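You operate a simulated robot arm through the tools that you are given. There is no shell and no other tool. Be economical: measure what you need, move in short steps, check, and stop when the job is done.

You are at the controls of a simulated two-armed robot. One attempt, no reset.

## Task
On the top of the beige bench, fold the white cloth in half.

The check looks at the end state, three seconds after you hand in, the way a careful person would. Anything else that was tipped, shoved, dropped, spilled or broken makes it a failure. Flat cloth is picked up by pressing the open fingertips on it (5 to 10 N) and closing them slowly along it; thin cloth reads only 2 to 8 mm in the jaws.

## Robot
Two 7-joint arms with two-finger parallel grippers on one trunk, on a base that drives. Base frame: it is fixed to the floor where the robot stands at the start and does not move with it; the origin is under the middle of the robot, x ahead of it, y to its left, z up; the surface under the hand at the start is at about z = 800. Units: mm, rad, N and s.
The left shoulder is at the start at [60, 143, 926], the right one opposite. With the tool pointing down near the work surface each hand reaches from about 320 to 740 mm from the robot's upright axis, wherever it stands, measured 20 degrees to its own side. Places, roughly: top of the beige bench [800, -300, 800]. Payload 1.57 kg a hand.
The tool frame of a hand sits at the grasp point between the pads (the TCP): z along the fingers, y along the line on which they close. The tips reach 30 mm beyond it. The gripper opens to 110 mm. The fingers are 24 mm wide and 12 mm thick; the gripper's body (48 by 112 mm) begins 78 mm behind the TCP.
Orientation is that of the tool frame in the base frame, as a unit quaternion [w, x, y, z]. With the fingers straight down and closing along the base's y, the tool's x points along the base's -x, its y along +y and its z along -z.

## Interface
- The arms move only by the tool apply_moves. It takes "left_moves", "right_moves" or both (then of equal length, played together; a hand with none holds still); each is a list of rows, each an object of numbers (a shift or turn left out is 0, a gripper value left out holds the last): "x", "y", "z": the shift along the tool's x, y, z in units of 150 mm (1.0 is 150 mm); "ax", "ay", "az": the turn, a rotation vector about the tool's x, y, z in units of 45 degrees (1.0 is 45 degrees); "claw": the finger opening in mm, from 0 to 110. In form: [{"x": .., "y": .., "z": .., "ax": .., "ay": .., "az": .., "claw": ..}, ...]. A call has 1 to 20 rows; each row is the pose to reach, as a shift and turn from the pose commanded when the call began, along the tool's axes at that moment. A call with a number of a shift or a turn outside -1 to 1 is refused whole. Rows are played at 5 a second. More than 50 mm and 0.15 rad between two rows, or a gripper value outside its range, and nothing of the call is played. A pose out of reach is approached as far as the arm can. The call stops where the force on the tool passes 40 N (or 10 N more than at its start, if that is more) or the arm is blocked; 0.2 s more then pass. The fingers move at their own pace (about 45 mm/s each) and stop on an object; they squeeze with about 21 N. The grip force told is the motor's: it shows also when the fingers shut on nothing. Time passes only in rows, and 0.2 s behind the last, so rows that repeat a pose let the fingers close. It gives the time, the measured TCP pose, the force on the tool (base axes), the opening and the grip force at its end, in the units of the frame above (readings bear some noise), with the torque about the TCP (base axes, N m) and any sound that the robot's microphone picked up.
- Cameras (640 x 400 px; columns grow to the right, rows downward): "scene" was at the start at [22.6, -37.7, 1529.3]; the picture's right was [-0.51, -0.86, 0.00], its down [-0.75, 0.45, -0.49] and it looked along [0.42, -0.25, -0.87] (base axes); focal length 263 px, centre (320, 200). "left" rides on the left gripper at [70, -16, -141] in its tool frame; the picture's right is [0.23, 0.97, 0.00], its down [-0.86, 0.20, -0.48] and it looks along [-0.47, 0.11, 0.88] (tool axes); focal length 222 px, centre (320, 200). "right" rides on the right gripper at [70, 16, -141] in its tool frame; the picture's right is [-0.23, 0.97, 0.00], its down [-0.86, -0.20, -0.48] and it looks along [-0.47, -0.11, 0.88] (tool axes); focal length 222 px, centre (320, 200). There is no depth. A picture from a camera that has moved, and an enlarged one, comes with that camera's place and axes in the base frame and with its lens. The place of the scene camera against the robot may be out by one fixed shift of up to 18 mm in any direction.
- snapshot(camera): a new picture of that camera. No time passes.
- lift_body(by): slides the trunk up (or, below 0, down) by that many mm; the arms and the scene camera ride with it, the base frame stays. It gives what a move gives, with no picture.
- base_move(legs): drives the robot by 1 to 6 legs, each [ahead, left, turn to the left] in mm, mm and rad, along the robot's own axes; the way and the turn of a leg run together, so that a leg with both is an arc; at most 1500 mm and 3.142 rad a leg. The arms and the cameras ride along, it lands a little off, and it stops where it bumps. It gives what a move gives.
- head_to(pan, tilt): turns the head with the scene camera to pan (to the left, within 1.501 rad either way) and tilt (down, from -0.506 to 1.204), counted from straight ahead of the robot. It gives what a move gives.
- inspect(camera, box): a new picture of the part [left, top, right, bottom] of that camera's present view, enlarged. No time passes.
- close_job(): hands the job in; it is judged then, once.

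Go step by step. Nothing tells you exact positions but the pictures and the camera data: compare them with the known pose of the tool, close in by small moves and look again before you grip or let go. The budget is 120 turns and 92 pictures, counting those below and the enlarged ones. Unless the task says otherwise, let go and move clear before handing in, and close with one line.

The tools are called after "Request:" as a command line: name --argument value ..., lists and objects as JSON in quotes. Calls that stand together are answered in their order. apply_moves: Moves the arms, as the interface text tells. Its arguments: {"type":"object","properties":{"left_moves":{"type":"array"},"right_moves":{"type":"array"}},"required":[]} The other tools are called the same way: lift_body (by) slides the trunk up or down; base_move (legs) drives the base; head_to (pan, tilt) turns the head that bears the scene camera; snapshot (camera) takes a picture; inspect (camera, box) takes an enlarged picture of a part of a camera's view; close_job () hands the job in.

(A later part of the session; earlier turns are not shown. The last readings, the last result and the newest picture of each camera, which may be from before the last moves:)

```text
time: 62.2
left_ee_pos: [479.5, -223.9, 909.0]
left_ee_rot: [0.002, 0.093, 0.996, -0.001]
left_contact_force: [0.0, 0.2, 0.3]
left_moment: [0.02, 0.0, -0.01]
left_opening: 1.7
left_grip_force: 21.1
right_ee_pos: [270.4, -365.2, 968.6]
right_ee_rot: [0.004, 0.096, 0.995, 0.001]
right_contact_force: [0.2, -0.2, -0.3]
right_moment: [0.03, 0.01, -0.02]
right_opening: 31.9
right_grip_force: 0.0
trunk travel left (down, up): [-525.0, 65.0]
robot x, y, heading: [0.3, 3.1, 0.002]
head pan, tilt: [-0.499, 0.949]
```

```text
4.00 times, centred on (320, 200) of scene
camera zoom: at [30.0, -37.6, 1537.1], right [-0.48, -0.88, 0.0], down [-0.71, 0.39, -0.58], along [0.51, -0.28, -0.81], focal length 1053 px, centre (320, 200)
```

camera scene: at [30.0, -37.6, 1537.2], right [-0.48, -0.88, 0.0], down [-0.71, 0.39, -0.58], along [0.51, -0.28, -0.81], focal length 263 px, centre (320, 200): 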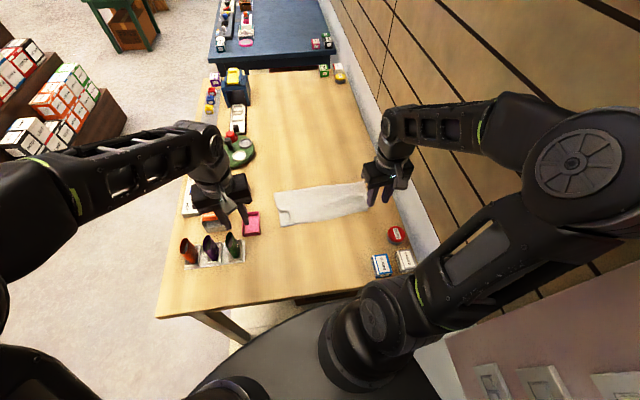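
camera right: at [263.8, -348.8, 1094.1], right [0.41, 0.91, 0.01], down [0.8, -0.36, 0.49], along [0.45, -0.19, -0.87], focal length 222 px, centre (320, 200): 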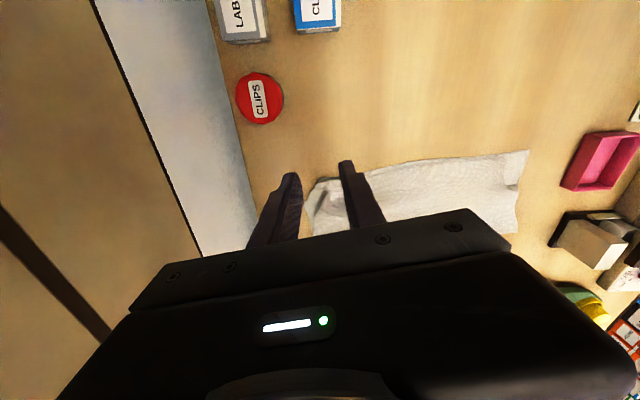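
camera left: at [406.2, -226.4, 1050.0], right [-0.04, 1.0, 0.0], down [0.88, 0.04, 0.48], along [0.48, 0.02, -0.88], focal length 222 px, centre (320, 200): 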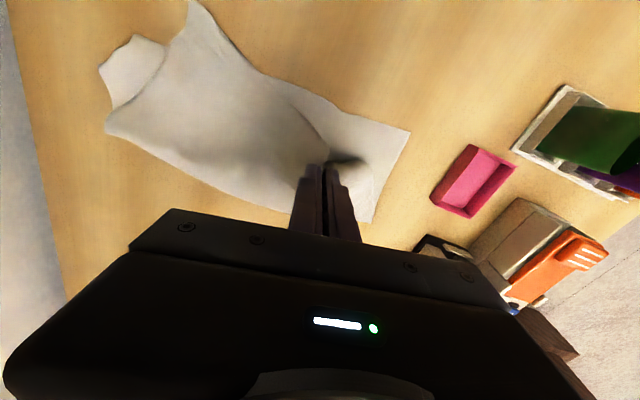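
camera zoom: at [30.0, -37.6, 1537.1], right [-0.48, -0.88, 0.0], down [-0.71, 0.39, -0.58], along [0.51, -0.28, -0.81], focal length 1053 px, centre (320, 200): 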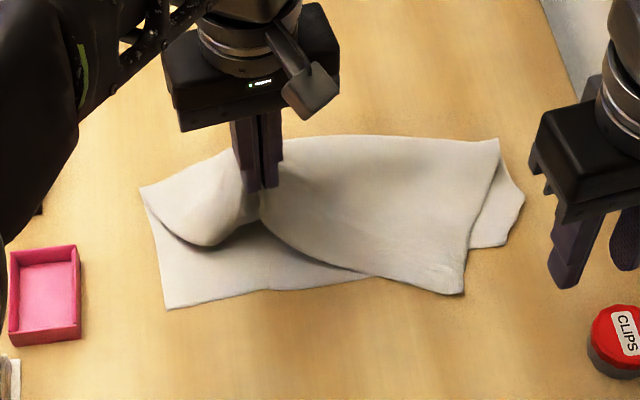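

The right part of the top layer swung over and the left corner is still curled. I lift a bit more to let it fall open.

Request:
apply_moves --left_moves '[{"z": -0.1}, {"z": -0.2}, {"z": -0.3}, {"z": -0.4}, {"z": -0.45}, {"z": -0.45}, {"z": -0.45}, {"z": -0.45}]'

Request:
snapshot --camera "left"

Request:
inspect --camera "scene" --box '[240, 150, 400, 250]'

```text
time: 64.0
left_ee_pos: [478.2, -223.8, 977.7]
left_ee_rot: [0.002, 0.093, 0.996, -0.001]
left_contact_force: [-0.6, 0.3, 0.0]
left_moment: [-0.02, -0.02, -0.01]
left_opening: 1.7
left_grip_force: 20.8
right_ee_pos: [270.4, -365.8, 968.7]
right_ee_rot: [0.005, 0.096, 0.995, 0.002]
right_contact_force: [0.0, 0.1, -0.8]
right_moment: [0.02, -0.01, 0.02]
right_opening: 32.3
right_grip_force: 0.1
trunk travel left (down, up): [-525.0, 65.0]
robot x, y, heading: [-1.1, -0.0, 0.001]
head pan, tilt: [-0.499, 0.949]
```

```text
25 pictures are left
camera left: at [405.5, -226.1, 1117.5], right [-0.04, 1.0, 0.0], down [0.88, 0.04, 0.48], along [0.48, 0.02, -0.88], focal length 222 px, centre (320, 200)
```

left: 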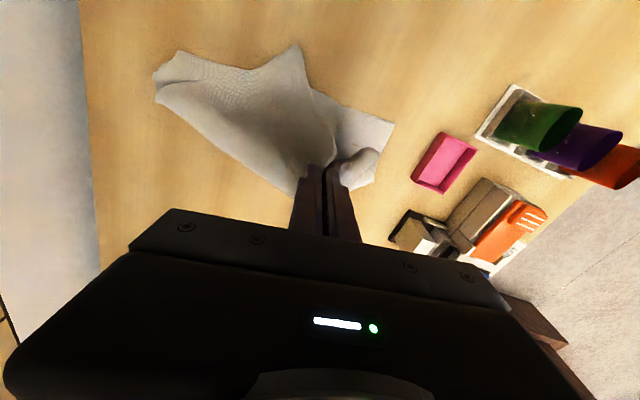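

```text
4.00 times, centred on (320, 200) of scene
camera zoom: at [30.0, -37.6, 1537.1], right [-0.48, -0.88, 0.0], down [-0.71, 0.39, -0.58], along [0.51, -0.28, -0.81], focal length 1053 px, centre (320, 200)
```

zoom: 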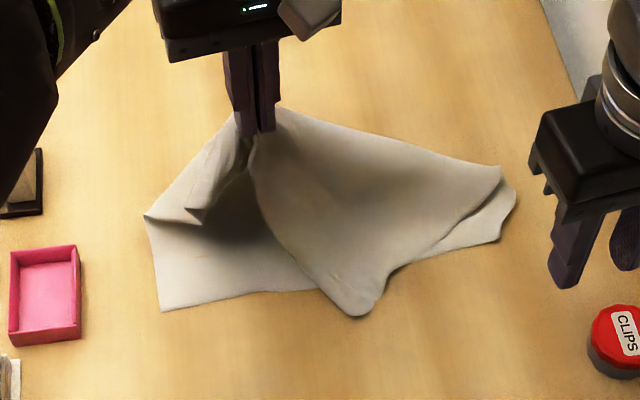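

The corner has fallen open. I lay it down again, approaching from the left so that the corner trails outward.

Request:
apply_moves --left_moves '[{"y": 0.1, "z": 0.1}, {"y": 0.2, "z": 0.2}, {"y": 0.22, "z": 0.32}, {"y": 0.22, "z": 0.44, "x": 0.05}, {"y": 0.2, "z": 0.54, "x": 0.1}, {"y": 0.15, "z": 0.64, "x": 0.14}, {"y": 0.1, "z": 0.73, "x": 0.17}, {"y": 0.05, "z": 0.8, "x": 0.2}, {"y": 0.0, "z": 0.83, "x": 0.22}, {"y": 0.0, "z": 0.83, "x": 0.22}]'

Request:
snapshot --camera "left"

Request:
inspect --camera "scene" --box '[240, 150, 400, 250]'

```text
time: 66.2
left_ee_pos: [445.7, -216.9, 852.8]
left_ee_rot: [0.003, 0.093, 0.996, -0.001]
left_contact_force: [-0.4, -0.6, -0.6]
left_moment: [0.01, -0.01, 0.0]
left_opening: 1.7
left_grip_force: 20.6
right_ee_pos: [269.8, -367.5, 968.7]
right_ee_rot: [0.005, 0.096, 0.995, 0.001]
right_contact_force: [-1.4, 0.8, -0.4]
right_moment: [0.01, -0.01, 0.01]
right_opening: 31.9
right_grip_force: 0.1
trunk travel left (down, up): [-525.0, 65.0]
robot x, y, heading: [-1.0, 1.3, 0.003]
head pan, tilt: [-0.499, 0.949]
```

```text
23 pictures are left
camera left: at [373.2, -219.7, 993.0], right [-0.04, 1.0, 0.0], down [0.88, 0.04, 0.48], along [0.48, 0.02, -0.88], focal length 222 px, centre (320, 200)
```

left: 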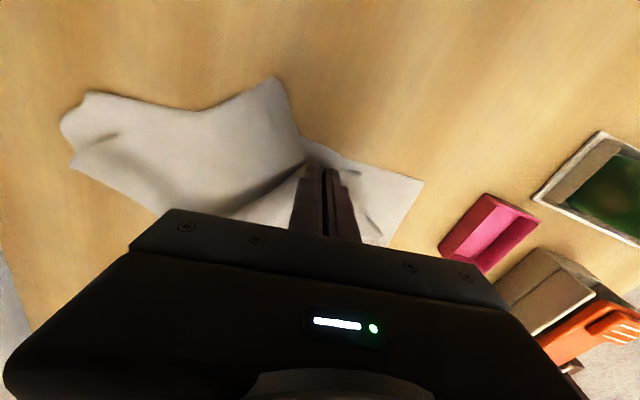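

```text
4.00 times, centred on (320, 200) of scene
camera zoom: at [30.0, -37.6, 1537.1], right [-0.48, -0.88, 0.0], down [-0.71, 0.39, -0.58], along [0.51, -0.28, -0.81], focal length 1053 px, centre (320, 200)
```

zoom: 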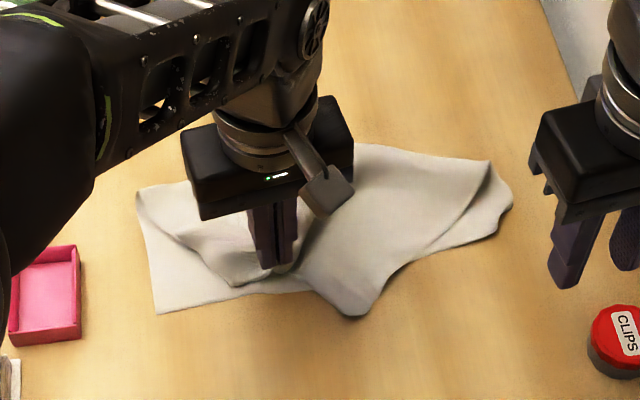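

The left part is down, but both free corners (C in the middle, D at the left) need placing. I set this pinch down and release, clear the left hand, and then fetch C with the right hand.

Request:
apply_moves --left_moves '[{"z": 0.06}, {"z": 0.11}, {"z": 0.12, "claw": 6}, {"z": 0.12, "claw": 14}, {"z": 0.12, "claw": 24}, {"z": 0.1, "claw": 30}, {"z": 0.0}, {"z": -0.2}, {"z": -0.45}, {"z": -0.7}, {"z": -0.85, "y": 0.2}, {"z": -0.85, "y": 0.5}, {"z": -0.85, "y": 0.8}, {"z": -0.85, "y": 1.0}]'

Request:
inspect --camera "scene" --box '[240, 150, 400, 250]'

Request:
inspect --camera "left" --box '[0, 0, 400, 250]'

```text
time: 69.2
left_ee_pos: [472.9, -69.3, 978.1]
left_ee_rot: [0.003, 0.093, 0.996, -0.001]
left_contact_force: [0.3, -0.2, -0.2]
left_moment: [0.01, 0.04, 0.0]
left_opening: 29.9
left_grip_force: 0.0
right_ee_pos: [270.6, -365.4, 969.4]
right_ee_rot: [0.004, 0.096, 0.995, 0.002]
right_contact_force: [0.0, -0.2, 0.1]
right_moment: [0.03, -0.03, -0.01]
right_opening: 32.2
right_grip_force: 0.0
trunk travel left (down, up): [-525.0, 65.0]
robot x, y, heading: [2.5, 0.4, -0.002]
head pan, tilt: [-0.499, 0.949]
```

```text
4.00 times, centred on (320, 200) of scene
camera zoom: at [30.0, -37.1, 1537.1], right [-0.48, -0.88, 0.0], down [-0.71, 0.39, -0.58], along [0.51, -0.28, -0.81], focal length 1053 px, centre (320, 200)
```

zoom: 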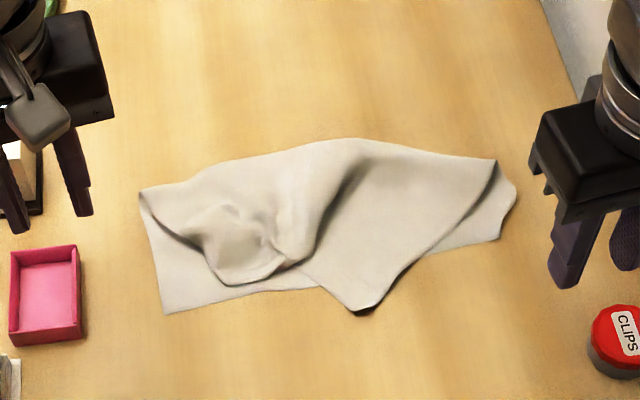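

```text
1.60 times, centred on (200, 125) of left
camera zoom: at [400.6, -71.4, 1119.3], right [-0.04, 1.0, 0.0], down [0.87, 0.04, 0.48], along [0.48, 0.02, -0.88], focal length 355 px, centre (512, 320)
```

zoom: 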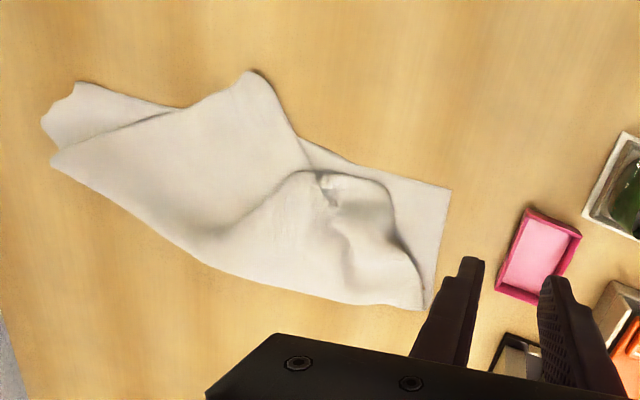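

C now sits at about (376,−263). I bring the right hand over it, turned so that the fingers close across the corner.

Request:
apply_moves --right_moves '[{"x": -0.15, "y": 0.15, "az": 0.1, "claw": 30}, {"x": -0.3, "y": 0.3, "az": 0.2}, {"x": -0.45, "y": 0.45, "az": 0.3}, {"x": -0.6, "y": 0.6, "az": 0.4}, {"x": -0.736, "y": 0.73, "az": 0.5}, {"x": -0.736, "y": 0.73, "az": 0.5, "z": 0.2}, {"x": -0.736, "y": 0.73, "az": 0.5, "z": 0.45}, {"x": -0.736, "y": 0.73, "az": 0.5, "z": 0.7}, {"x": -0.736, "y": 0.73, "az": 0.5, "z": 0.8}]'

Request:
inspect --camera "right" --box '[200, 80, 520, 280]'

```text
time: 71.2
left_ee_pos: [472.9, -69.7, 977.9]
left_ee_rot: [0.003, 0.094, 0.996, -0.001]
left_contact_force: [0.0, 0.0, 0.5]
left_moment: [0.01, -0.02, 0.0]
left_opening: 30.1
left_grip_force: 0.0
right_ee_pos: [401.2, -276.9, 849.1]
right_ee_rot: [0.005, 0.288, 0.958, 0.002]
right_contact_force: [0.1, 0.2, 0.3]
right_moment: [0.0, 0.0, -0.03]
right_opening: 30.0
right_grip_force: 0.0
trunk travel left (down, up): [-525.0, 65.0]
robot x, y, heading: [-2.0, -0.5, 0.002]
head pan, tilt: [-0.499, 0.949]
```

```text
2.00 times, centred on (360, 180) of right
camera zoom: at [351.6, -226.8, 989.6], right [0.73, 0.69, 0.01], down [0.6, -0.64, 0.48], along [0.34, -0.35, -0.88], focal length 444 px, centre (240, 240)
```

zoom: 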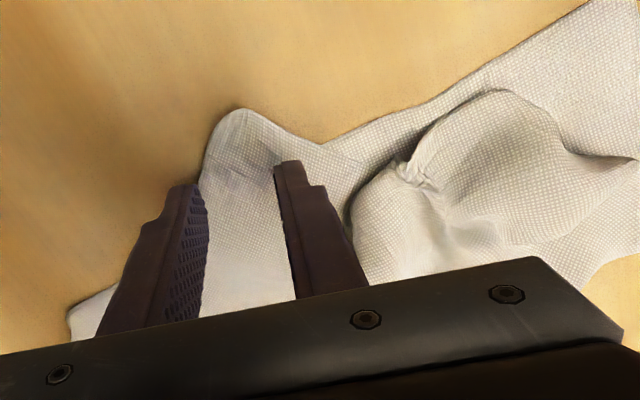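

Request:
apply_moves --right_moves '[{"x": 0.03, "y": 0.03, "z": 0.05}, {"x": 0.03, "y": 0.03, "z": 0.09}, {"x": 0.03, "y": 0.03, "z": 0.11}, {"x": 0.03, "y": 0.03, "z": 0.122}, {"x": 0.03, "y": 0.03, "z": 0.125}, {"x": 0.03, "y": 0.03, "z": 0.125}]'

```text
time: 72.6
left_ee_pos: [472.8, -68.1, 978.8]
left_ee_rot: [0.003, 0.093, 0.996, -0.001]
left_contact_force: [-0.4, -0.5, -0.7]
left_moment: [0.0, -0.02, -0.01]
left_opening: 29.8
left_grip_force: 0.0
right_ee_pos: [399.7, -271.1, 830.9]
right_ee_rot: [0.006, 0.289, 0.957, 0.002]
right_contact_force: [-0.7, -1.9, 12.1]
right_moment: [-0.07, -0.1, -0.03]
right_opening: 30.0
right_grip_force: 0.0
trunk travel left (down, up): [-525.0, 65.0]
robot x, y, heading: [-1.6, -0.6, 0.001]
head pan, tilt: [-0.499, 0.949]
```

Request:
apply_moves --right_moves '[{"claw": 28}, {"claw": 26}, {"claw": 24}, {"claw": 22}, {"claw": 20}, {"claw": 18}, {"claw": 16}, {"claw": 14}, {"claw": 12}, {"claw": 9}, {"claw": 6}, {"claw": 3}, {"claw": 0}, {"claw": 0}, {"claw": 0}]'

Request:
inspect --camera "right" --box '[200, 80, 520, 280]'

```text
time: 75.8
left_ee_pos: [471.0, -68.5, 978.4]
left_ee_rot: [0.002, 0.093, 0.996, -0.001]
left_contact_force: [0.1, -0.1, -1.0]
left_moment: [0.01, 0.01, 0.0]
left_opening: 29.7
left_grip_force: 0.1
right_ee_pos: [398.3, -271.0, 831.5]
right_ee_rot: [0.005, 0.288, 0.958, 0.002]
right_contact_force: [1.6, -0.2, 22.1]
right_moment: [0.03, -0.24, -0.02]
right_opening: 2.1
right_grip_force: 20.8
trunk travel left (down, up): [-525.0, 65.0]
robot x, y, heading: [1.9, 2.8, -0.001]
head pan, tilt: [-0.499, 0.949]
```

```text
2.00 times, centred on (360, 180) of right
camera zoom: at [349.4, -220.6, 971.9], right [0.73, 0.69, 0.01], down [0.6, -0.64, 0.48], along [0.34, -0.35, -0.87], focal length 444 px, centre (240, 240)
```

zoom: 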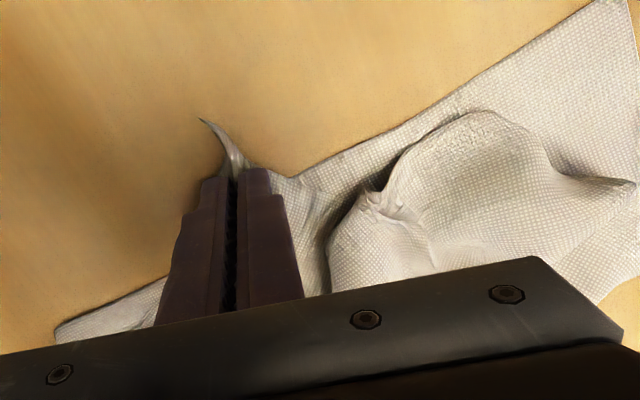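

C is pinched well. I lift it, carry it across to the right corner with a 45° turn, and lower it.

Request:
apply_moves --right_moves '[{"z": -0.12}, {"z": -0.25}, {"z": -0.4}, {"x": -0.09, "y": -0.11, "z": -0.45, "az": -0.17}, {"x": -0.18, "y": -0.22, "z": -0.5, "az": -0.34}, {"x": -0.27, "y": -0.33, "z": -0.5, "az": -0.51}, {"x": -0.36, "y": -0.44, "z": -0.45, "az": -0.68}, {"x": -0.45, "y": -0.56, "z": -0.4, "az": -0.85}, {"x": -0.55, "y": -0.684, "z": -0.3, "az": -1.0}, {"x": -0.55, "y": -0.684, "z": -0.2, "az": -1.0}, {"x": -0.55, "y": -0.684, "z": -0.1, "az": -1.0}, {"x": -0.55, "y": -0.684, "z": -0.05, "az": -1.0}]'

Request:
inspect --camera "scene" --box '[240, 150, 400, 250]'

Request:
inspect --camera "left" --box '[0, 0, 400, 250]'

```text
time: 78.4
left_ee_pos: [472.9, -69.7, 977.9]
left_ee_rot: [0.002, 0.093, 0.996, -0.001]
left_contact_force: [0.2, 0.4, 0.2]
left_moment: [-0.02, -0.04, -0.02]
left_opening: 30.0
left_grip_force: 0.1
right_ee_pos: [411.7, -403.7, 837.6]
right_ee_rot: [0.005, -0.1, 0.995, 0.0]
right_contact_force: [0.0, 0.1, -0.3]
right_moment: [-0.01, 0.03, -0.03]
right_opening: 2.1
right_grip_force: 21.3
trunk travel left (down, up): [-525.0, 65.0]
robot x, y, heading: [0.7, 2.4, 0.004]
head pan, tilt: [-0.499, 0.949]
```

```text
4.00 times, centred on (320, 200) of scene
camera zoom: at [30.0, -37.5, 1537.2], right [-0.48, -0.88, 0.0], down [-0.71, 0.39, -0.58], along [0.51, -0.28, -0.81], focal length 1053 px, centre (320, 200)
```

zoom: 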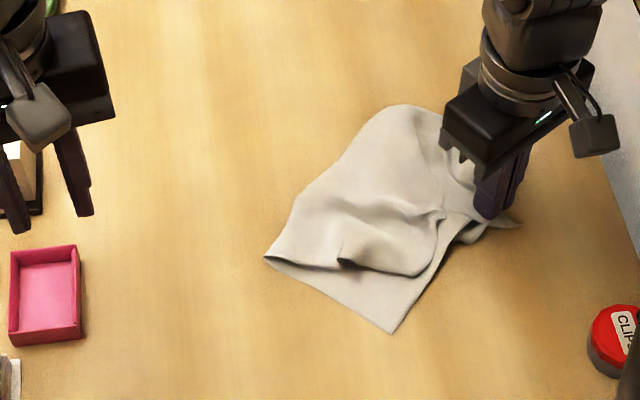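

```text
1.60 times, centred on (200, 125) of left
camera zoom: at [400.6, -72.1, 1119.2], right [-0.04, 1.0, 0.0], down [0.88, 0.04, 0.48], along [0.48, 0.02, -0.88], focal length 355 px, centre (512, 320)
```

zoom: 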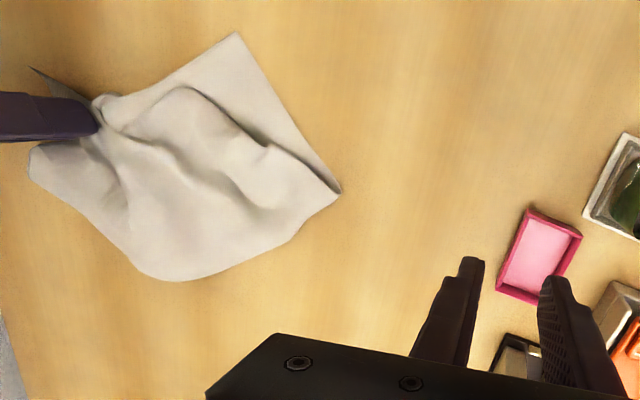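

Both layers were dragged along, so the cloth is now rumpled. I'll restart cleanly: lift by C high above the bench, look at how it hangs, and lay it out flat again.

Request:
apply_moves --right_moves '[{"z": -0.2}, {"z": -0.4, "az": 0.1}, {"z": -0.6, "az": 0.2}, {"z": -0.8, "az": 0.3}, {"z": -1.0, "az": 0.4}, {"x": -0.07, "y": 0.2, "z": -1.0, "az": 0.5}, {"x": -0.14, "y": 0.4, "z": -1.0, "az": 0.6}, {"x": -0.21, "y": 0.6, "z": -1.0, "az": 0.7}, {"x": -0.28, "y": 0.8, "z": -1.0, "az": 0.75}, {"x": -0.36, "y": 0.96, "z": -1.0, "az": 0.75}, {"x": -0.36, "y": 0.96, "z": -1.0, "az": 0.75}]' --left_moves '[{"y": 0.1}, {"y": 0.25}, {"y": 0.4}, {"y": 0.55}, {"y": 0.7}, {"y": 0.85}, {"y": 0.85}, {"y": 0.85}, {"y": 0.85}, {"y": 0.85}, {"y": 0.85}]'

Request:
apply_moves --right_moves '[{"z": -0.2}, {"z": -0.4}, {"z": -0.5}, {"z": -0.5}, {"z": -0.5}]'

Request:
inspect --camera "scene" --box '[220, 110, 420, 285]'

```text
time: 80.8
left_ee_pos: [496.5, 55.3, 979.1]
left_ee_rot: [0.002, 0.094, 0.996, -0.001]
left_contact_force: [0.2, -0.4, 0.1]
left_moment: [-0.01, 0.04, -0.02]
left_opening: 30.3
left_grip_force: 0.0
right_ee_pos: [435.1, -252.8, 988.4]
right_ee_rot: [0.005, 0.192, 0.981, 0.002]
right_contact_force: [-0.9, 0.6, -0.7]
right_moment: [0.01, 0.02, 0.04]
right_opening: 2.2
right_grip_force: 20.8
trunk travel left (down, up): [-525.0, 65.0]
robot x, y, heading: [0.7, 1.1, -0.001]
head pan, tilt: [-0.499, 0.949]
```

```text
time: 82.0
left_ee_pos: [497.2, 56.1, 978.1]
left_ee_rot: [0.002, 0.093, 0.996, -0.001]
left_contact_force: [-0.4, -0.3, -0.3]
left_moment: [0.02, 0.0, 0.0]
left_opening: 30.2
left_grip_force: 0.1
right_ee_pos: [433.3, -251.6, 1064.1]
right_ee_rot: [0.005, 0.193, 0.981, 0.001]
right_contact_force: [0.2, 0.1, -1.4]
right_moment: [0.02, 0.0, 0.06]
right_opening: 1.9
right_grip_force: 20.9
trunk travel left (down, up): [-525.0, 65.0]
robot x, y, heading: [1.2, 2.7, 0.001]
head pan, tilt: [-0.499, 0.949]
```

```text
2.29 times, centred on (320, 198) of scene
camera zoom: at [30.0, -37.5, 1537.1], right [-0.48, -0.88, 0.0], down [-0.71, 0.39, -0.58], along [0.51, -0.28, -0.81], focal length 602 px, centre (320, 206)
```

zoom: 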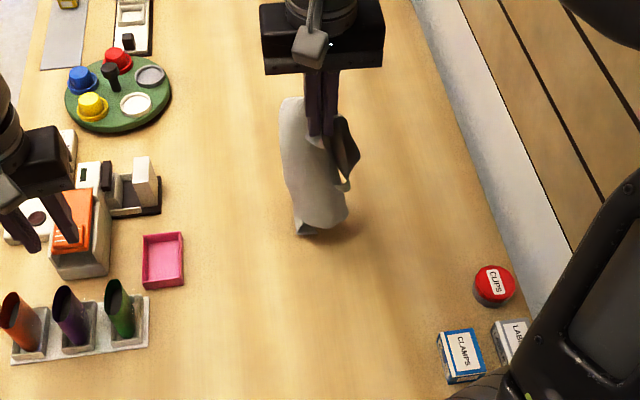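

The cloth hangs from C as a narrow bundle. I carry it forward and then lay it down while pulling C back towards me, to stretch it out on the bench.

Request:
apply_moves --right_moves '[{"x": -0.15}, {"x": -0.3}, {"x": -0.45}, {"x": -0.6}, {"x": -0.7}, {"x": -0.7, "z": 0.15}, {"x": -0.65, "z": 0.3}, {"x": -0.55, "z": 0.4, "y": -0.05}, {"x": -0.4, "z": 0.5, "y": -0.1}, {"x": -0.25, "z": 0.6, "y": -0.15}, {"x": -0.1, "z": 0.7, "y": -0.2}, {"x": 0.05, "z": 0.8, "y": -0.25}, {"x": 0.2, "z": 0.9, "y": -0.3}, {"x": 0.35, "z": 1.0, "y": -0.35}, {"x": 0.5, "z": 1.0, "y": -0.4}, {"x": 0.6, "z": 1.0, "y": -0.45}]'

Request:
apply_moves --right_moves '[{"z": 0.15}, {"z": 0.3, "x": 0.05}, {"z": 0.42, "x": 0.1}, {"z": 0.5, "x": 0.15}]'

Request:
inspect --camera "scene" --box '[220, 130, 420, 270]'

```text
time: 85.4
left_ee_pos: [495.6, 56.5, 979.9]
left_ee_rot: [0.003, 0.093, 0.996, -0.001]
left_contact_force: [0.1, -0.8, 0.6]
left_moment: [0.0, 0.02, 0.0]
left_opening: 30.1
left_grip_force: 0.1
right_ee_pos: [326.4, -279.4, 911.9]
right_ee_rot: [0.005, 0.192, 0.981, 0.001]
right_contact_force: [-0.3, -0.6, -0.8]
right_moment: [-0.02, 0.0, 0.02]
right_opening: 2.1
right_grip_force: 20.5
trunk travel left (down, up): [-525.0, 65.0]
robot x, y, heading: [0.8, 0.1, 0.005]
head pan, tilt: [-0.499, 0.949]
```

```text
time: 86.4
left_ee_pos: [496.0, 55.2, 978.9]
left_ee_rot: [0.003, 0.093, 0.996, -0.001]
left_contact_force: [-0.4, 0.3, -0.7]
left_moment: [0.03, 0.01, 0.01]
left_opening: 29.8
left_grip_force: 0.1
right_ee_pos: [305.4, -270.5, 837.8]
right_ee_rot: [0.005, 0.194, 0.981, 0.001]
right_contact_force: [0.1, 1.0, 0.4]
right_moment: [0.01, -0.04, -0.01]
right_opening: 2.1
right_grip_force: 20.9
trunk travel left (down, up): [-525.0, 65.0]
robot x, y, heading: [0.8, 3.8, 0.002]
head pan, tilt: [-0.499, 0.949]
```

```text
2.86 times, centred on (320, 200) of scene
camera zoom: at [30.0, -37.5, 1537.2], right [-0.48, -0.88, 0.0], down [-0.71, 0.39, -0.58], along [0.51, -0.28, -0.81], focal length 752 px, centre (320, 200)
```

zoom: 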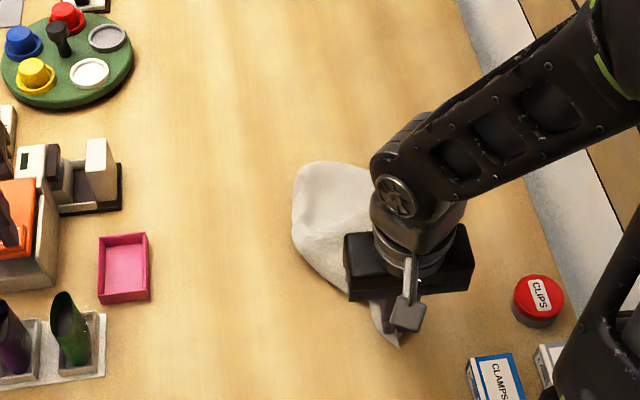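

The cloth slid along as a bundle. I bring the left hand's camera nearer to see how it lies, still holding C.

Request:
apply_moves --left_moves '[{"x": 0.07, "y": -0.2}, {"x": 0.14, "y": -0.4}, {"x": 0.21, "y": -0.6}, {"x": 0.29, "y": -0.83}, {"x": 0.29, "y": -0.83}]'

Request:
inspect --camera "left" --box '[0, 0, 400, 250]'

```text
time: 87.6
left_ee_pos: [430.9, -59.1, 979.4]
left_ee_rot: [0.003, 0.093, 0.996, -0.001]
left_contact_force: [0.4, 0.6, 1.0]
left_moment: [-0.03, 0.01, -0.02]
left_opening: 30.0
left_grip_force: 0.0
right_ee_pos: [306.7, -270.8, 838.3]
right_ee_rot: [0.004, 0.194, 0.981, 0.001]
right_contact_force: [-1.1, 0.3, -0.7]
right_moment: [0.02, 0.0, 0.04]
right_opening: 2.0
right_grip_force: 20.9
trunk travel left (down, up): [-525.0, 65.0]
robot x, y, heading: [3.1, -1.6, -0.0]
head pan, tilt: [-0.499, 0.949]
```

```text
1.60 times, centred on (200, 125) of left
camera zoom: at [358.0, -61.6, 1120.4], right [-0.04, 1.0, 0.0], down [0.88, 0.04, 0.48], along [0.48, 0.02, -0.88], focal length 355 px, centre (512, 320)
```

zoom: 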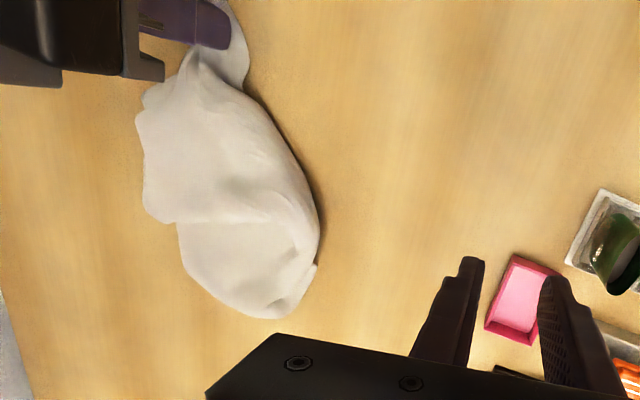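

It lies as a doubled-up roll. I'll lift C again at the near-left and draw it diagonally to the far right while lowering, so that the rest trails out behind it; the left hand retreats first.

Request:
apply_moves --left_moves '[{"x": 0.05, "y": 0.2}, {"x": 0.1, "y": 0.4}, {"x": 0.15, "y": 0.6}, {"x": 0.2, "y": 0.8}, {"x": 0.2, "y": 1.0}, {"x": 0.2, "y": 1.0}, {"x": 0.2, "y": 1.0}, {"x": 0.2, "y": 1.0}]' --right_moves '[{"z": -0.25}, {"z": -0.5}, {"z": -0.75}, {"z": -0.9, "y": 0.15}, {"z": -0.95, "y": 0.35, "x": -0.05}, {"z": -0.95, "y": 0.6, "x": -0.1}, {"z": -0.95, "y": 0.8, "x": -0.1}, {"z": -0.95, "y": 1.0, "x": -0.1}]'

Request:
apply_moves --right_moves '[{"y": 0.15, "z": -0.1}, {"y": 0.25, "z": -0.25}, {"y": 0.25, "z": -0.4}, {"y": 0.25, "z": -0.55}, {"y": 0.25, "z": -0.65}, {"y": 0.25, "z": -0.65}, {"y": 0.25, "z": -0.65}]'

```text
time: 89.4
left_ee_pos: [430.5, 95.3, 977.8]
left_ee_rot: [0.003, 0.094, 0.996, -0.002]
left_contact_force: [0.6, 0.7, -0.6]
left_moment: [0.01, 0.01, -0.02]
left_opening: 30.1
left_grip_force: 0.0
right_ee_pos: [374.0, -138.9, 981.3]
right_ee_rot: [0.006, 0.192, 0.981, 0.001]
right_contact_force: [0.6, 0.1, -0.3]
right_moment: [-0.04, 0.03, 0.0]
right_opening: 2.3
right_grip_force: 21.3
trunk travel left (down, up): [-525.0, 65.0]
robot x, y, heading: [5.8, 0.5, -0.003]
head pan, tilt: [-0.499, 0.949]
```

```text
time: 91.0
left_ee_pos: [428.7, 94.5, 978.5]
left_ee_rot: [0.002, 0.094, 0.996, -0.001]
left_contact_force: [0.1, 0.3, 0.5]
left_moment: [0.02, 0.02, -0.01]
left_opening: 29.7
left_grip_force: 0.2
right_ee_pos: [388.0, -103.7, 1078.4]
right_ee_rot: [0.005, 0.193, 0.981, 0.002]
right_contact_force: [-0.3, -0.5, -1.2]
right_moment: [0.01, 0.01, 0.04]
right_opening: 2.1
right_grip_force: 20.8
trunk travel left (down, up): [-525.0, 65.0]
robot x, y, heading: [-2.8, -0.4, 0.005]
head pan, tilt: [-0.499, 0.949]
```

Good height. I try a bit higher still, then start the diagonal sweep.

Request:
apply_moves --right_moves '[{"z": -0.15}, {"z": -0.3}, {"z": -0.3}, {"z": -0.3}, {"x": -0.1, "y": -0.13, "z": -0.25}, {"x": -0.2, "y": -0.26, "z": -0.18}, {"x": -0.3, "y": -0.39, "z": -0.1}, {"x": -0.4, "y": -0.52, "z": 0.0}, {"x": -0.5, "y": -0.65, "z": 0.1}, {"x": -0.6, "y": -0.78, "z": 0.2}, {"x": -0.72, "y": -0.93, "z": 0.32}]'

Request:
apply_moves --right_moves '[{"x": -0.1, "y": -0.13, "z": 0.12}, {"x": -0.2, "y": -0.26, "z": 0.25}, {"x": -0.3, "y": -0.39, "z": 0.4}, {"x": -0.4, "y": -0.52, "z": 0.55}, {"x": -0.5, "y": -0.65, "z": 0.7}, {"x": -0.6, "y": -0.78, "z": 0.85}, {"x": -0.7, "y": -0.9, "z": 1.0}, {"x": -0.7, "y": -0.9, "z": 1.0}]'

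Request:
snapshot --camera "scene"

```text
time: 93.4
left_ee_pos: [430.7, 93.8, 978.8]
left_ee_rot: [0.003, 0.093, 0.996, 0.0]
left_contact_force: [-0.2, -0.8, -0.1]
left_moment: [0.02, 0.03, 0.0]
left_opening: 30.1
left_grip_force: 0.1
right_ee_pos: [435.8, -274.5, 1032.1]
right_ee_rot: [0.006, 0.192, 0.981, 0.003]
right_contact_force: [1.3, 0.5, -0.1]
right_moment: [-0.01, 0.03, 0.03]
right_opening: 2.2
right_grip_force: 21.4
right hand out of reach, approached as far as the arm can: row 2, 3, 4, 5
trunk travel left (down, up): [-525.0, 65.0]
robot x, y, heading: [2.9, 3.4, 0.002]
head pan, tilt: [-0.499, 0.949]
```

```text
time: 95.2
left_ee_pos: [429.2, 95.4, 977.9]
left_ee_rot: [0.001, 0.093, 0.996, -0.002]
left_contact_force: [-0.3, -0.3, 0.2]
left_moment: [-0.01, 0.03, -0.02]
left_opening: 30.0
left_grip_force: 0.2
right_ee_pos: [482.8, -438.5, 882.4]
right_ee_rot: [0.004, 0.193, 0.981, 0.002]
right_contact_force: [-0.1, 0.0, 0.1]
right_moment: [0.0, 0.03, 0.0]
right_opening: 2.0
right_grip_force: 21.3
trunk travel left (down, up): [-525.0, 65.0]
robot x, y, heading: [0.4, 1.8, 0.004]
head pan, tilt: [-0.499, 0.949]
```

```text
12 pictures are left
camera scene: at [29.7, -37.2, 1537.2], right [-0.48, -0.88, 0.0], down [-0.71, 0.39, -0.58], along [0.51, -0.28, -0.81], focal length 263 px, centre (320, 200)
```

scene: 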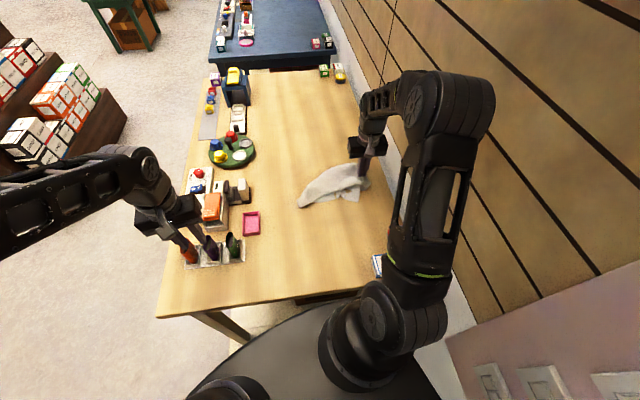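

The cloth trails out to the left of C. One close-up to read its shape.

Request:
inspect --camera "scene" --box '[285, 150, 385, 213]'

```text
6.35 times, centred on (335, 182) of scene
camera zoom: at [29.7, -37.2, 1537.2], right [-0.48, -0.88, 0.0], down [-0.71, 0.39, -0.58], along [0.51, -0.28, -0.81], focal length 1671 px, centre (225, 318)
```

zoom: 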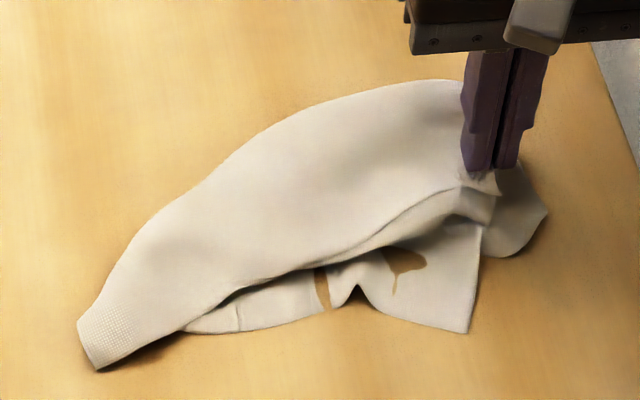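

P (a clean corner near (416,−399)) looks adjacent to C. I drag C to the left-centre so that the cloth trails to the right of it, and set it down there for the left hand to take over.

Request:
apply_moves --right_moves '[{"z": -0.2}, {"z": -0.35, "x": 0.05, "y": 0.1}, {"z": -0.4, "x": 0.15, "y": 0.25}, {"z": -0.4, "x": 0.25, "y": 0.4}, {"z": -0.4, "x": 0.35, "y": 0.55}, {"z": -0.4, "x": 0.45, "y": 0.7}, {"z": -0.4, "x": 0.55, "y": 0.85}, {"z": -0.4, "x": 0.65, "y": 1.0}]'

Request:
apply_moves --right_moves '[{"x": 0.1, "y": 0.15, "z": 0.1}, {"x": 0.2, "y": 0.29, "z": 0.25}, {"x": 0.3, "y": 0.35, "z": 0.4}, {"x": 0.3, "y": 0.4, "z": 0.55}, {"x": 0.3, "y": 0.42, "z": 0.7}, {"x": 0.3, "y": 0.42, "z": 0.71, "claw": 8}, {"x": 0.3, "y": 0.42, "z": 0.71, "claw": 20}, {"x": 0.3, "y": 0.42, "z": 0.71, "claw": 30}, {"x": 0.3, "y": 0.42, "z": 0.6}, {"x": 0.3, "y": 0.42, "z": 0.35}, {"x": 0.3, "y": 0.42, "z": 0.1}, {"x": 0.3, "y": 0.42, "z": -0.15}, {"x": 0.4, "y": 0.2, "z": -0.2}, {"x": 0.5, "y": -0.1, "z": -0.2}, {"x": 0.6, "y": -0.4, "z": -0.2}]'

Request:
inspect --camera "scene" --box '[250, 140, 410, 260]'

```text
time: 97.0
left_ee_pos: [428.2, 94.8, 978.9]
left_ee_rot: [0.003, 0.094, 0.996, -0.001]
left_contact_force: [-0.2, -0.2, -0.1]
left_moment: [-0.02, 0.02, -0.02]
left_opening: 30.2
left_grip_force: 0.0
right_ee_pos: [447.7, -262.1, 942.0]
right_ee_rot: [0.005, 0.193, 0.981, 0.002]
right_contact_force: [0.4, 0.6, -0.4]
right_moment: [0.01, 0.02, -0.02]
right_opening: 2.0
right_grip_force: 21.5
trunk travel left (down, up): [-525.0, 65.0]
robot x, y, heading: [-3.6, 3.7, -0.006]
head pan, tilt: [-0.499, 0.949]
```

```text
time: 100.2
left_ee_pos: [428.7, 95.3, 979.3]
left_ee_rot: [0.002, 0.093, 0.996, 0.0]
left_contact_force: [0.4, 0.2, -0.5]
left_moment: [-0.02, -0.03, -0.06]
left_opening: 29.9
left_grip_force: 0.1
right_ee_pos: [342.3, -284.9, 969.1]
right_ee_rot: [0.006, 0.193, 0.981, 0.002]
right_contact_force: [-0.8, 0.0, -0.4]
right_moment: [0.0, 0.0, -0.01]
right_opening: 29.8
right_grip_force: 0.1
trunk travel left (down, up): [-525.0, 65.0]
robot x, y, heading: [3.1, 0.8, -0.0]
head pan, tilt: [-0.499, 0.949]
```

```text
3.33 times, centred on (330, 200) of scene
camera zoom: at [29.0, -38.0, 1537.2], right [-0.48, -0.88, 0.0], down [-0.71, 0.39, -0.58], along [0.51, -0.28, -0.81], focal length 877 px, centre (287, 200)
```

zoom: 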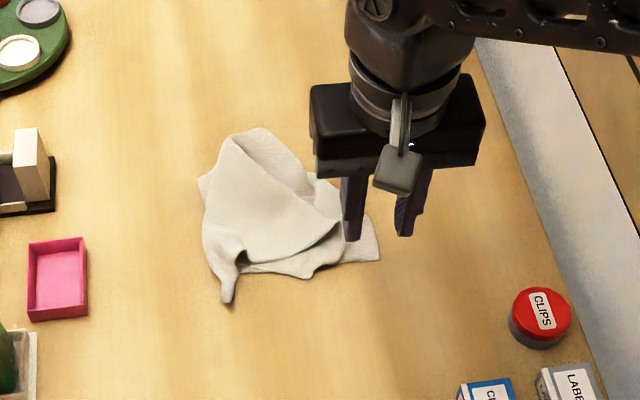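

Corner C's tip is at about (406,−178), and another corner, S, lies at about (378,−332). I take C with the left hand first.

Request:
apply_moves --left_moves '[{"x": -0.06, "y": -0.25, "az": 0.06, "claw": 30}, {"x": -0.12, "y": -0.5, "az": 0.12}, {"x": -0.18, "y": -0.75, "az": 0.18}, {"x": -0.24, "y": -0.95, "az": 0.25}, {"x": -0.24, "y": -0.95, "az": 0.25}]' --right_moves '[{"y": -0.1}, {"y": -0.25}, {"y": -0.35}, {"y": -0.4}, {"y": -0.4}]'

```text
time: 101.4
left_ee_pos: [439.4, -51.9, 979.5]
left_ee_rot: [0.003, 0.191, 0.982, -0.001]
left_contact_force: [-0.2, -0.2, 0.5]
left_moment: [-0.02, -0.01, -0.01]
left_opening: 30.1
left_grip_force: 0.0
right_ee_pos: [320.5, -339.3, 969.8]
right_ee_rot: [0.005, 0.193, 0.981, 0.002]
right_contact_force: [-0.3, 0.0, 0.3]
right_moment: [0.0, 0.01, -0.01]
right_opening: 30.0
right_grip_force: 0.1
trunk travel left (down, up): [-525.0, 65.0]
robot x, y, heading: [-2.1, 1.9, -0.0]
head pan, tilt: [-0.499, 0.949]
```

Request:
apply_moves --left_moves '[{"x": -0.09, "y": -0.29}, {"x": -0.18, "y": -0.58}, {"x": -0.27, "y": -0.86}, {"x": -0.27, "y": -0.86, "z": 0.25}, {"x": -0.27, "y": -0.86, "z": 0.5}, {"x": -0.27, "y": -0.86, "z": 0.75}, {"x": -0.27, "y": -0.86, "z": 0.87}]'

Request:
inspect --camera "left" --box '[80, 40, 480, 290]'

```text
time: 103.0
left_ee_pos: [430.2, -187.5, 848.3]
left_ee_rot: [0.002, 0.191, 0.982, 0.0]
left_contact_force: [-0.8, -0.1, 0.4]
left_moment: [-0.01, 0.01, 0.01]
left_opening: 29.9
left_grip_force: 0.1
right_ee_pos: [320.1, -340.1, 969.6]
right_ee_rot: [0.005, 0.192, 0.981, 0.002]
right_contact_force: [-0.1, 0.3, -0.2]
right_moment: [0.0, 0.0, -0.02]
right_opening: 30.0
right_grip_force: 0.1
trunk travel left (down, up): [-525.0, 65.0]
robot x, y, heading: [2.5, -1.5, -0.002]
head pan, tilt: [-0.499, 0.949]
```

```text
1.60 times, centred on (280, 165) of left
camera zoom: at [357.1, -176.0, 988.9], right [0.15, 0.99, 0.0], down [0.87, -0.13, 0.48], along [0.48, -0.08, -0.88], focal length 355 px, centre (384, 256)
```

zoom: 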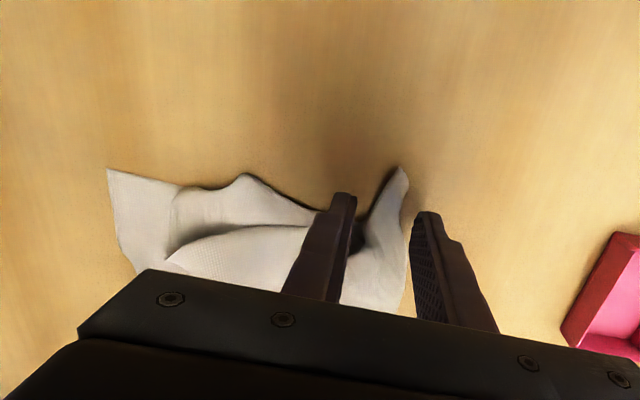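

C's tip stands right between the left fingers, and S is confirmed at about (385,−331). I lower the left hand and close on C.

Request:
apply_moves --left_moves '[{"z": 0.05}, {"z": 0.09}, {"z": 0.105}, {"z": 0.113}, {"z": 0.113, "claw": 26}, {"z": 0.113, "claw": 22}, {"z": 0.113, "claw": 18}, {"z": 0.113, "claw": 14}, {"z": 0.113, "claw": 10}, {"z": 0.113, "claw": 6}, {"z": 0.113, "claw": 0}, {"z": 0.113, "claw": 0}, {"z": 0.105, "claw": 0}]' --right_moves '[{"az": -0.15}, {"az": -0.3}, {"az": -0.45}, {"az": -0.6}, {"az": -0.75}, {"az": -0.9}, {"az": -1.0}, {"az": -1.0}, {"az": -1.0}, {"az": -1.0}, {"az": -1.0}, {"az": -1.0}, {"az": -1.0}]'

```text
time: 105.8
left_ee_pos: [428.2, -186.5, 831.9]
left_ee_rot: [0.002, 0.191, 0.982, 0.0]
left_contact_force: [0.5, -0.9, 0.6]
left_moment: [0.01, 0.01, 0.0]
left_opening: 3.2
left_grip_force: 20.9
right_ee_pos: [320.5, -340.5, 970.0]
right_ee_rot: [0.006, -0.198, 0.98, 0.0]
right_contact_force: [0.3, 0.6, 0.4]
right_moment: [-0.01, 0.02, 0.02]
right_opening: 30.1
right_grip_force: 0.0
trunk travel left (down, up): [-525.0, 65.0]
robot x, y, heading: [0.4, 1.6, 0.0]
head pan, tilt: [-0.499, 0.949]
```

C is held (3.2 mm). Now the right hand goes to S, pressing lightly.

Request:
apply_moves --right_moves '[{"x": -0.2, "y": -0.04}, {"x": -0.4, "y": -0.08}, {"x": -0.6, "y": -0.107}, {"x": -0.6, "y": -0.107, "z": 0.25}, {"x": -0.6, "y": -0.107, "z": 0.5}, {"x": -0.6, "y": -0.107, "z": 0.75}, {"x": -0.6, "y": -0.107, "z": 0.87}, {"x": -0.6, "y": -0.107, "z": 0.9}, {"x": -0.6, "y": -0.107, "z": 0.915}, {"x": -0.6, "y": -0.107, "z": 0.922}, {"x": -0.6, "y": -0.107, "z": 0.925}, {"x": -0.6, "y": -0.107, "z": 0.925}]'

Request:
inspect --camera "right" --box '[200, 80, 520, 280]'

```text
time: 108.4
left_ee_pos: [428.1, -186.2, 833.2]
left_ee_rot: [0.003, 0.191, 0.982, -0.001]
left_contact_force: [0.0, -0.6, 0.4]
left_moment: [0.0, 0.0, 0.04]
left_opening: 3.3
left_grip_force: 20.8
right_ee_pos: [410.3, -319.3, 833.2]
right_ee_rot: [0.005, -0.197, 0.98, -0.001]
right_contact_force: [0.2, 0.3, 9.5]
right_moment: [0.26, 0.04, -0.02]
right_opening: 30.1
right_grip_force: 0.3
trunk travel left (down, up): [-525.0, 65.0]
robot x, y, heading: [-0.2, 0.1, 0.0]
head pan, tilt: [-0.499, 0.949]
```

```text
2.00 times, centred on (360, 180) of right
camera zoom: at [340.2, -332.1, 972.1], right [-0.17, 0.99, 0.0], down [0.86, 0.15, 0.49], along [0.48, 0.08, -0.87], focal length 444 px, centre (240, 240)
```

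zoom: 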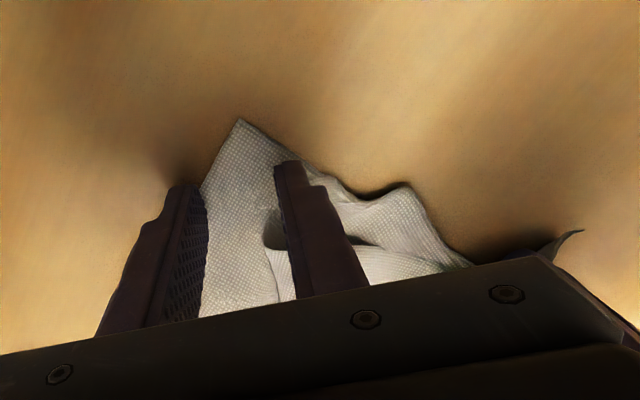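

The right finger overlaps a second layer, so I move 9 mm towards the tip of S and then close slowly.

Request:
apply_moves --right_moves '[{"z": -0.04}, {"z": -0.04, "x": 0.06, "y": 0.01}, {"z": -0.01, "x": 0.06, "y": 0.01}, {"z": 0.0, "x": 0.06, "y": 0.01}, {"z": 0.001, "x": 0.06, "y": 0.01}, {"z": 0.001, "x": 0.06, "y": 0.01, "claw": 28}, {"z": 0.001, "x": 0.06, "y": 0.01, "claw": 26}, {"z": 0.001, "x": 0.06, "y": 0.01, "claw": 23}, {"z": 0.001, "x": 0.06, "y": 0.01, "claw": 20}, {"z": 0.001, "x": 0.06, "y": 0.01, "claw": 17}, {"z": 0.001, "x": 0.06, "y": 0.01, "claw": 14}, {"z": 0.001, "x": 0.06, "y": 0.01, "claw": 11}, {"z": 0.001, "x": 0.06, "y": 0.01, "claw": 8}, {"z": 0.001, "x": 0.06, "y": 0.01, "claw": 4}, {"z": 0.001, "x": 0.06, "y": 0.01, "claw": 0}, {"z": 0.001, "x": 0.06, "y": 0.01, "claw": 0}, {"z": -0.004, "x": 0.06, "y": 0.01, "claw": 0}]'

```text
time: 112.0
left_ee_pos: [428.8, -187.2, 832.9]
left_ee_rot: [0.003, 0.191, 0.982, 0.0]
left_contact_force: [0.0, -0.2, -0.1]
left_moment: [-0.04, 0.0, 0.01]
left_opening: 3.3
left_grip_force: 20.7
right_ee_pos: [401.8, -321.4, 830.9]
right_ee_rot: [0.005, -0.197, 0.98, 0.0]
right_contact_force: [-0.6, 1.6, 7.5]
right_moment: [0.18, -0.04, 0.02]
right_opening: 0.0
right_grip_force: 21.2
trunk travel left (down, up): [-525.0, 65.0]
robot x, y, heading: [-4.8, -3.8, -0.002]
head pan, tilt: [-0.499, 0.949]
```

The right missed. I retry slightly deeper, with a firmer press and slower closing.

Request:
apply_moves --right_moves '[{"z": -0.04, "claw": 10}, {"z": -0.05, "x": -0.03, "y": 0.03, "claw": 26}, {"z": -0.05, "x": -0.03, "y": 0.03}, {"z": -0.02, "x": -0.03, "y": 0.03}, {"z": 0.0, "x": -0.03, "y": 0.03}, {"z": 0.006, "x": -0.03, "y": 0.03}, {"z": 0.008, "x": -0.03, "y": 0.03}, {"z": 0.008, "x": -0.03, "y": 0.03}]'

```text
time: 113.8
left_ee_pos: [427.7, -187.2, 833.6]
left_ee_rot: [0.003, 0.191, 0.982, -0.001]
left_contact_force: [0.8, 0.6, -0.2]
left_moment: [-0.01, -0.02, 0.0]
left_opening: 3.0
left_grip_force: 20.7
right_ee_pos: [404.5, -315.4, 831.7]
right_ee_rot: [0.006, -0.198, 0.98, -0.001]
right_contact_force: [0.5, -0.6, 22.4]
right_moment: [0.48, 0.0, -0.02]
right_opening: 25.5
right_grip_force: 0.1
trunk travel left (down, up): [-525.0, 65.0]
robot x, y, heading: [3.1, 2.3, -0.001]
head pan, tilt: [-0.499, 0.949]
```

Request:
apply_moves --right_moves '[{"z": -0.003, "claw": 24}, {"z": -0.003, "claw": 22}, {"z": -0.003, "claw": 20}, {"z": -0.003, "claw": 18}, {"z": -0.003, "claw": 16}, {"z": -0.003, "claw": 14}, {"z": -0.003, "claw": 12}, {"z": -0.003, "claw": 10}, {"z": -0.003, "claw": 8}, {"z": -0.003, "claw": 6}, {"z": -0.003, "claw": 4}, {"z": -0.003, "claw": 2}, {"z": -0.003, "claw": 0}, {"z": -0.003, "claw": 0}, {"z": -0.003, "claw": 0}]'

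```text
time: 117.0
left_ee_pos: [428.2, -186.5, 833.2]
left_ee_rot: [0.003, 0.191, 0.982, 0.0]
left_contact_force: [0.3, 0.2, -0.6]
left_moment: [0.0, 0.0, -0.01]
left_opening: 3.2
left_grip_force: 20.8
right_ee_pos: [404.6, -315.3, 832.5]
right_ee_rot: [0.005, -0.197, 0.98, -0.001]
right_contact_force: [-0.9, 1.7, 18.4]
right_moment: [0.23, -0.06, 0.06]
right_opening: 1.5
right_grip_force: 21.2
trunk travel left (down, up): [-525.0, 65.0]
robot x, y, heading: [-4.4, 2.9, -0.001]
head pan, tilt: [-0.499, 0.949]
```

S is held (1.5 mm). I lift both hands together, squaring the right hand's yaw, and then spread them until the edge between them is taut.

Request:
apply_moves --left_moves '[{"z": -0.15}, {"z": -0.3}, {"z": -0.45}, {"z": -0.6}, {"z": -0.75, "y": 0.1}, {"z": -0.9, "y": 0.2}, {"z": -1.0, "y": 0.3}, {"z": -1.0, "y": 0.3}]' --right_moves '[{"z": -0.15, "az": 0.15}, {"z": -0.3, "az": 0.3}, {"z": -0.45, "az": 0.45}, {"z": -0.6, "az": 0.6}, {"z": -0.75, "az": 0.75}, {"z": -0.9, "az": 0.9}, {"z": -1.0, "az": 1.0}, {"z": -1.0, "az": 1.0}]'

Request:
apply_moves --left_moves '[{"z": -0.15, "y": 0.03}, {"z": -0.3, "y": 0.06}, {"z": -0.45, "y": 0.1}, {"z": -0.55, "y": 0.13}, {"z": -0.6, "y": 0.16}, {"z": -0.6, "y": 0.16}]' --right_moves '[{"z": -0.15, "x": 0.05}, {"z": -0.3, "x": 0.1}, {"z": -0.45, "x": 0.15}, {"z": -0.55, "x": 0.18}, {"z": -0.6, "x": 0.18}, {"z": -0.6, "x": 0.18}]'

Request:
inspect --camera "scene" --box '[250, 110, 410, 260]'

```text
time: 118.8
left_ee_pos: [445.1, -145.6, 982.4]
left_ee_rot: [0.002, 0.191, 0.982, -0.001]
left_contact_force: [-1.2, -1.5, -0.1]
left_moment: [-0.04, 0.02, 0.0]
left_opening: 2.2
left_grip_force: 21.3
right_ee_pos: [403.1, -316.3, 981.6]
right_ee_rot: [0.004, 0.194, 0.981, 0.002]
right_contact_force: [-0.2, 0.8, -0.8]
right_moment: [0.02, 0.02, 0.02]
right_opening: 1.3
right_grip_force: 20.4
trunk travel left (down, up): [-525.0, 65.0]
robot x, y, heading: [-2.5, 0.3, -0.003]
head pan, tilt: [-0.499, 0.949]
```

```text
time: 120.2
left_ee_pos: [451.4, -124.2, 1072.4]
left_ee_rot: [0.003, 0.191, 0.981, -0.002]
left_contact_force: [-7.7, -18.0, 0.9]
left_moment: [-0.36, 0.19, -0.32]
left_opening: 2.2
left_grip_force: 21.5
right_ee_pos: [376.7, -304.8, 1072.2]
right_ee_rot: [0.005, 0.192, 0.981, 0.002]
right_contact_force: [7.9, 18.3, -0.8]
right_moment: [0.33, -0.14, 0.35]
right_opening: 3.1
right_grip_force: 21.3
trunk travel left (down, up): [-525.0, 65.0]
robot x, y, heading: [-0.8, 3.6, -0.004]
head pan, tilt: [-0.499, 0.949]
```

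```text
2.67 times, centred on (330, 185) of scene
camera zoom: at [30.2, -37.6, 1537.1], right [-0.48, -0.88, 0.0], down [-0.71, 0.39, -0.58], along [0.51, -0.28, -0.81], focal length 702 px, centre (293, 240)
```

zoom: 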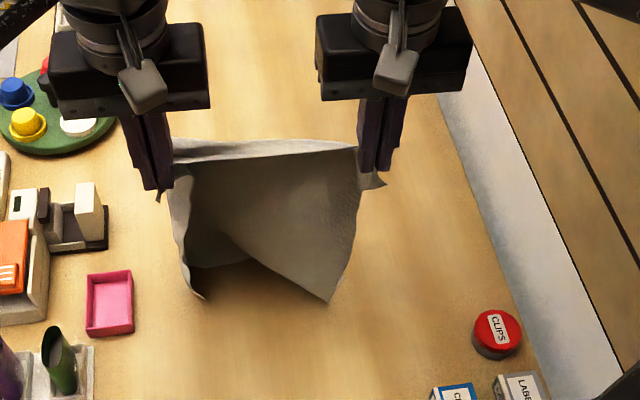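

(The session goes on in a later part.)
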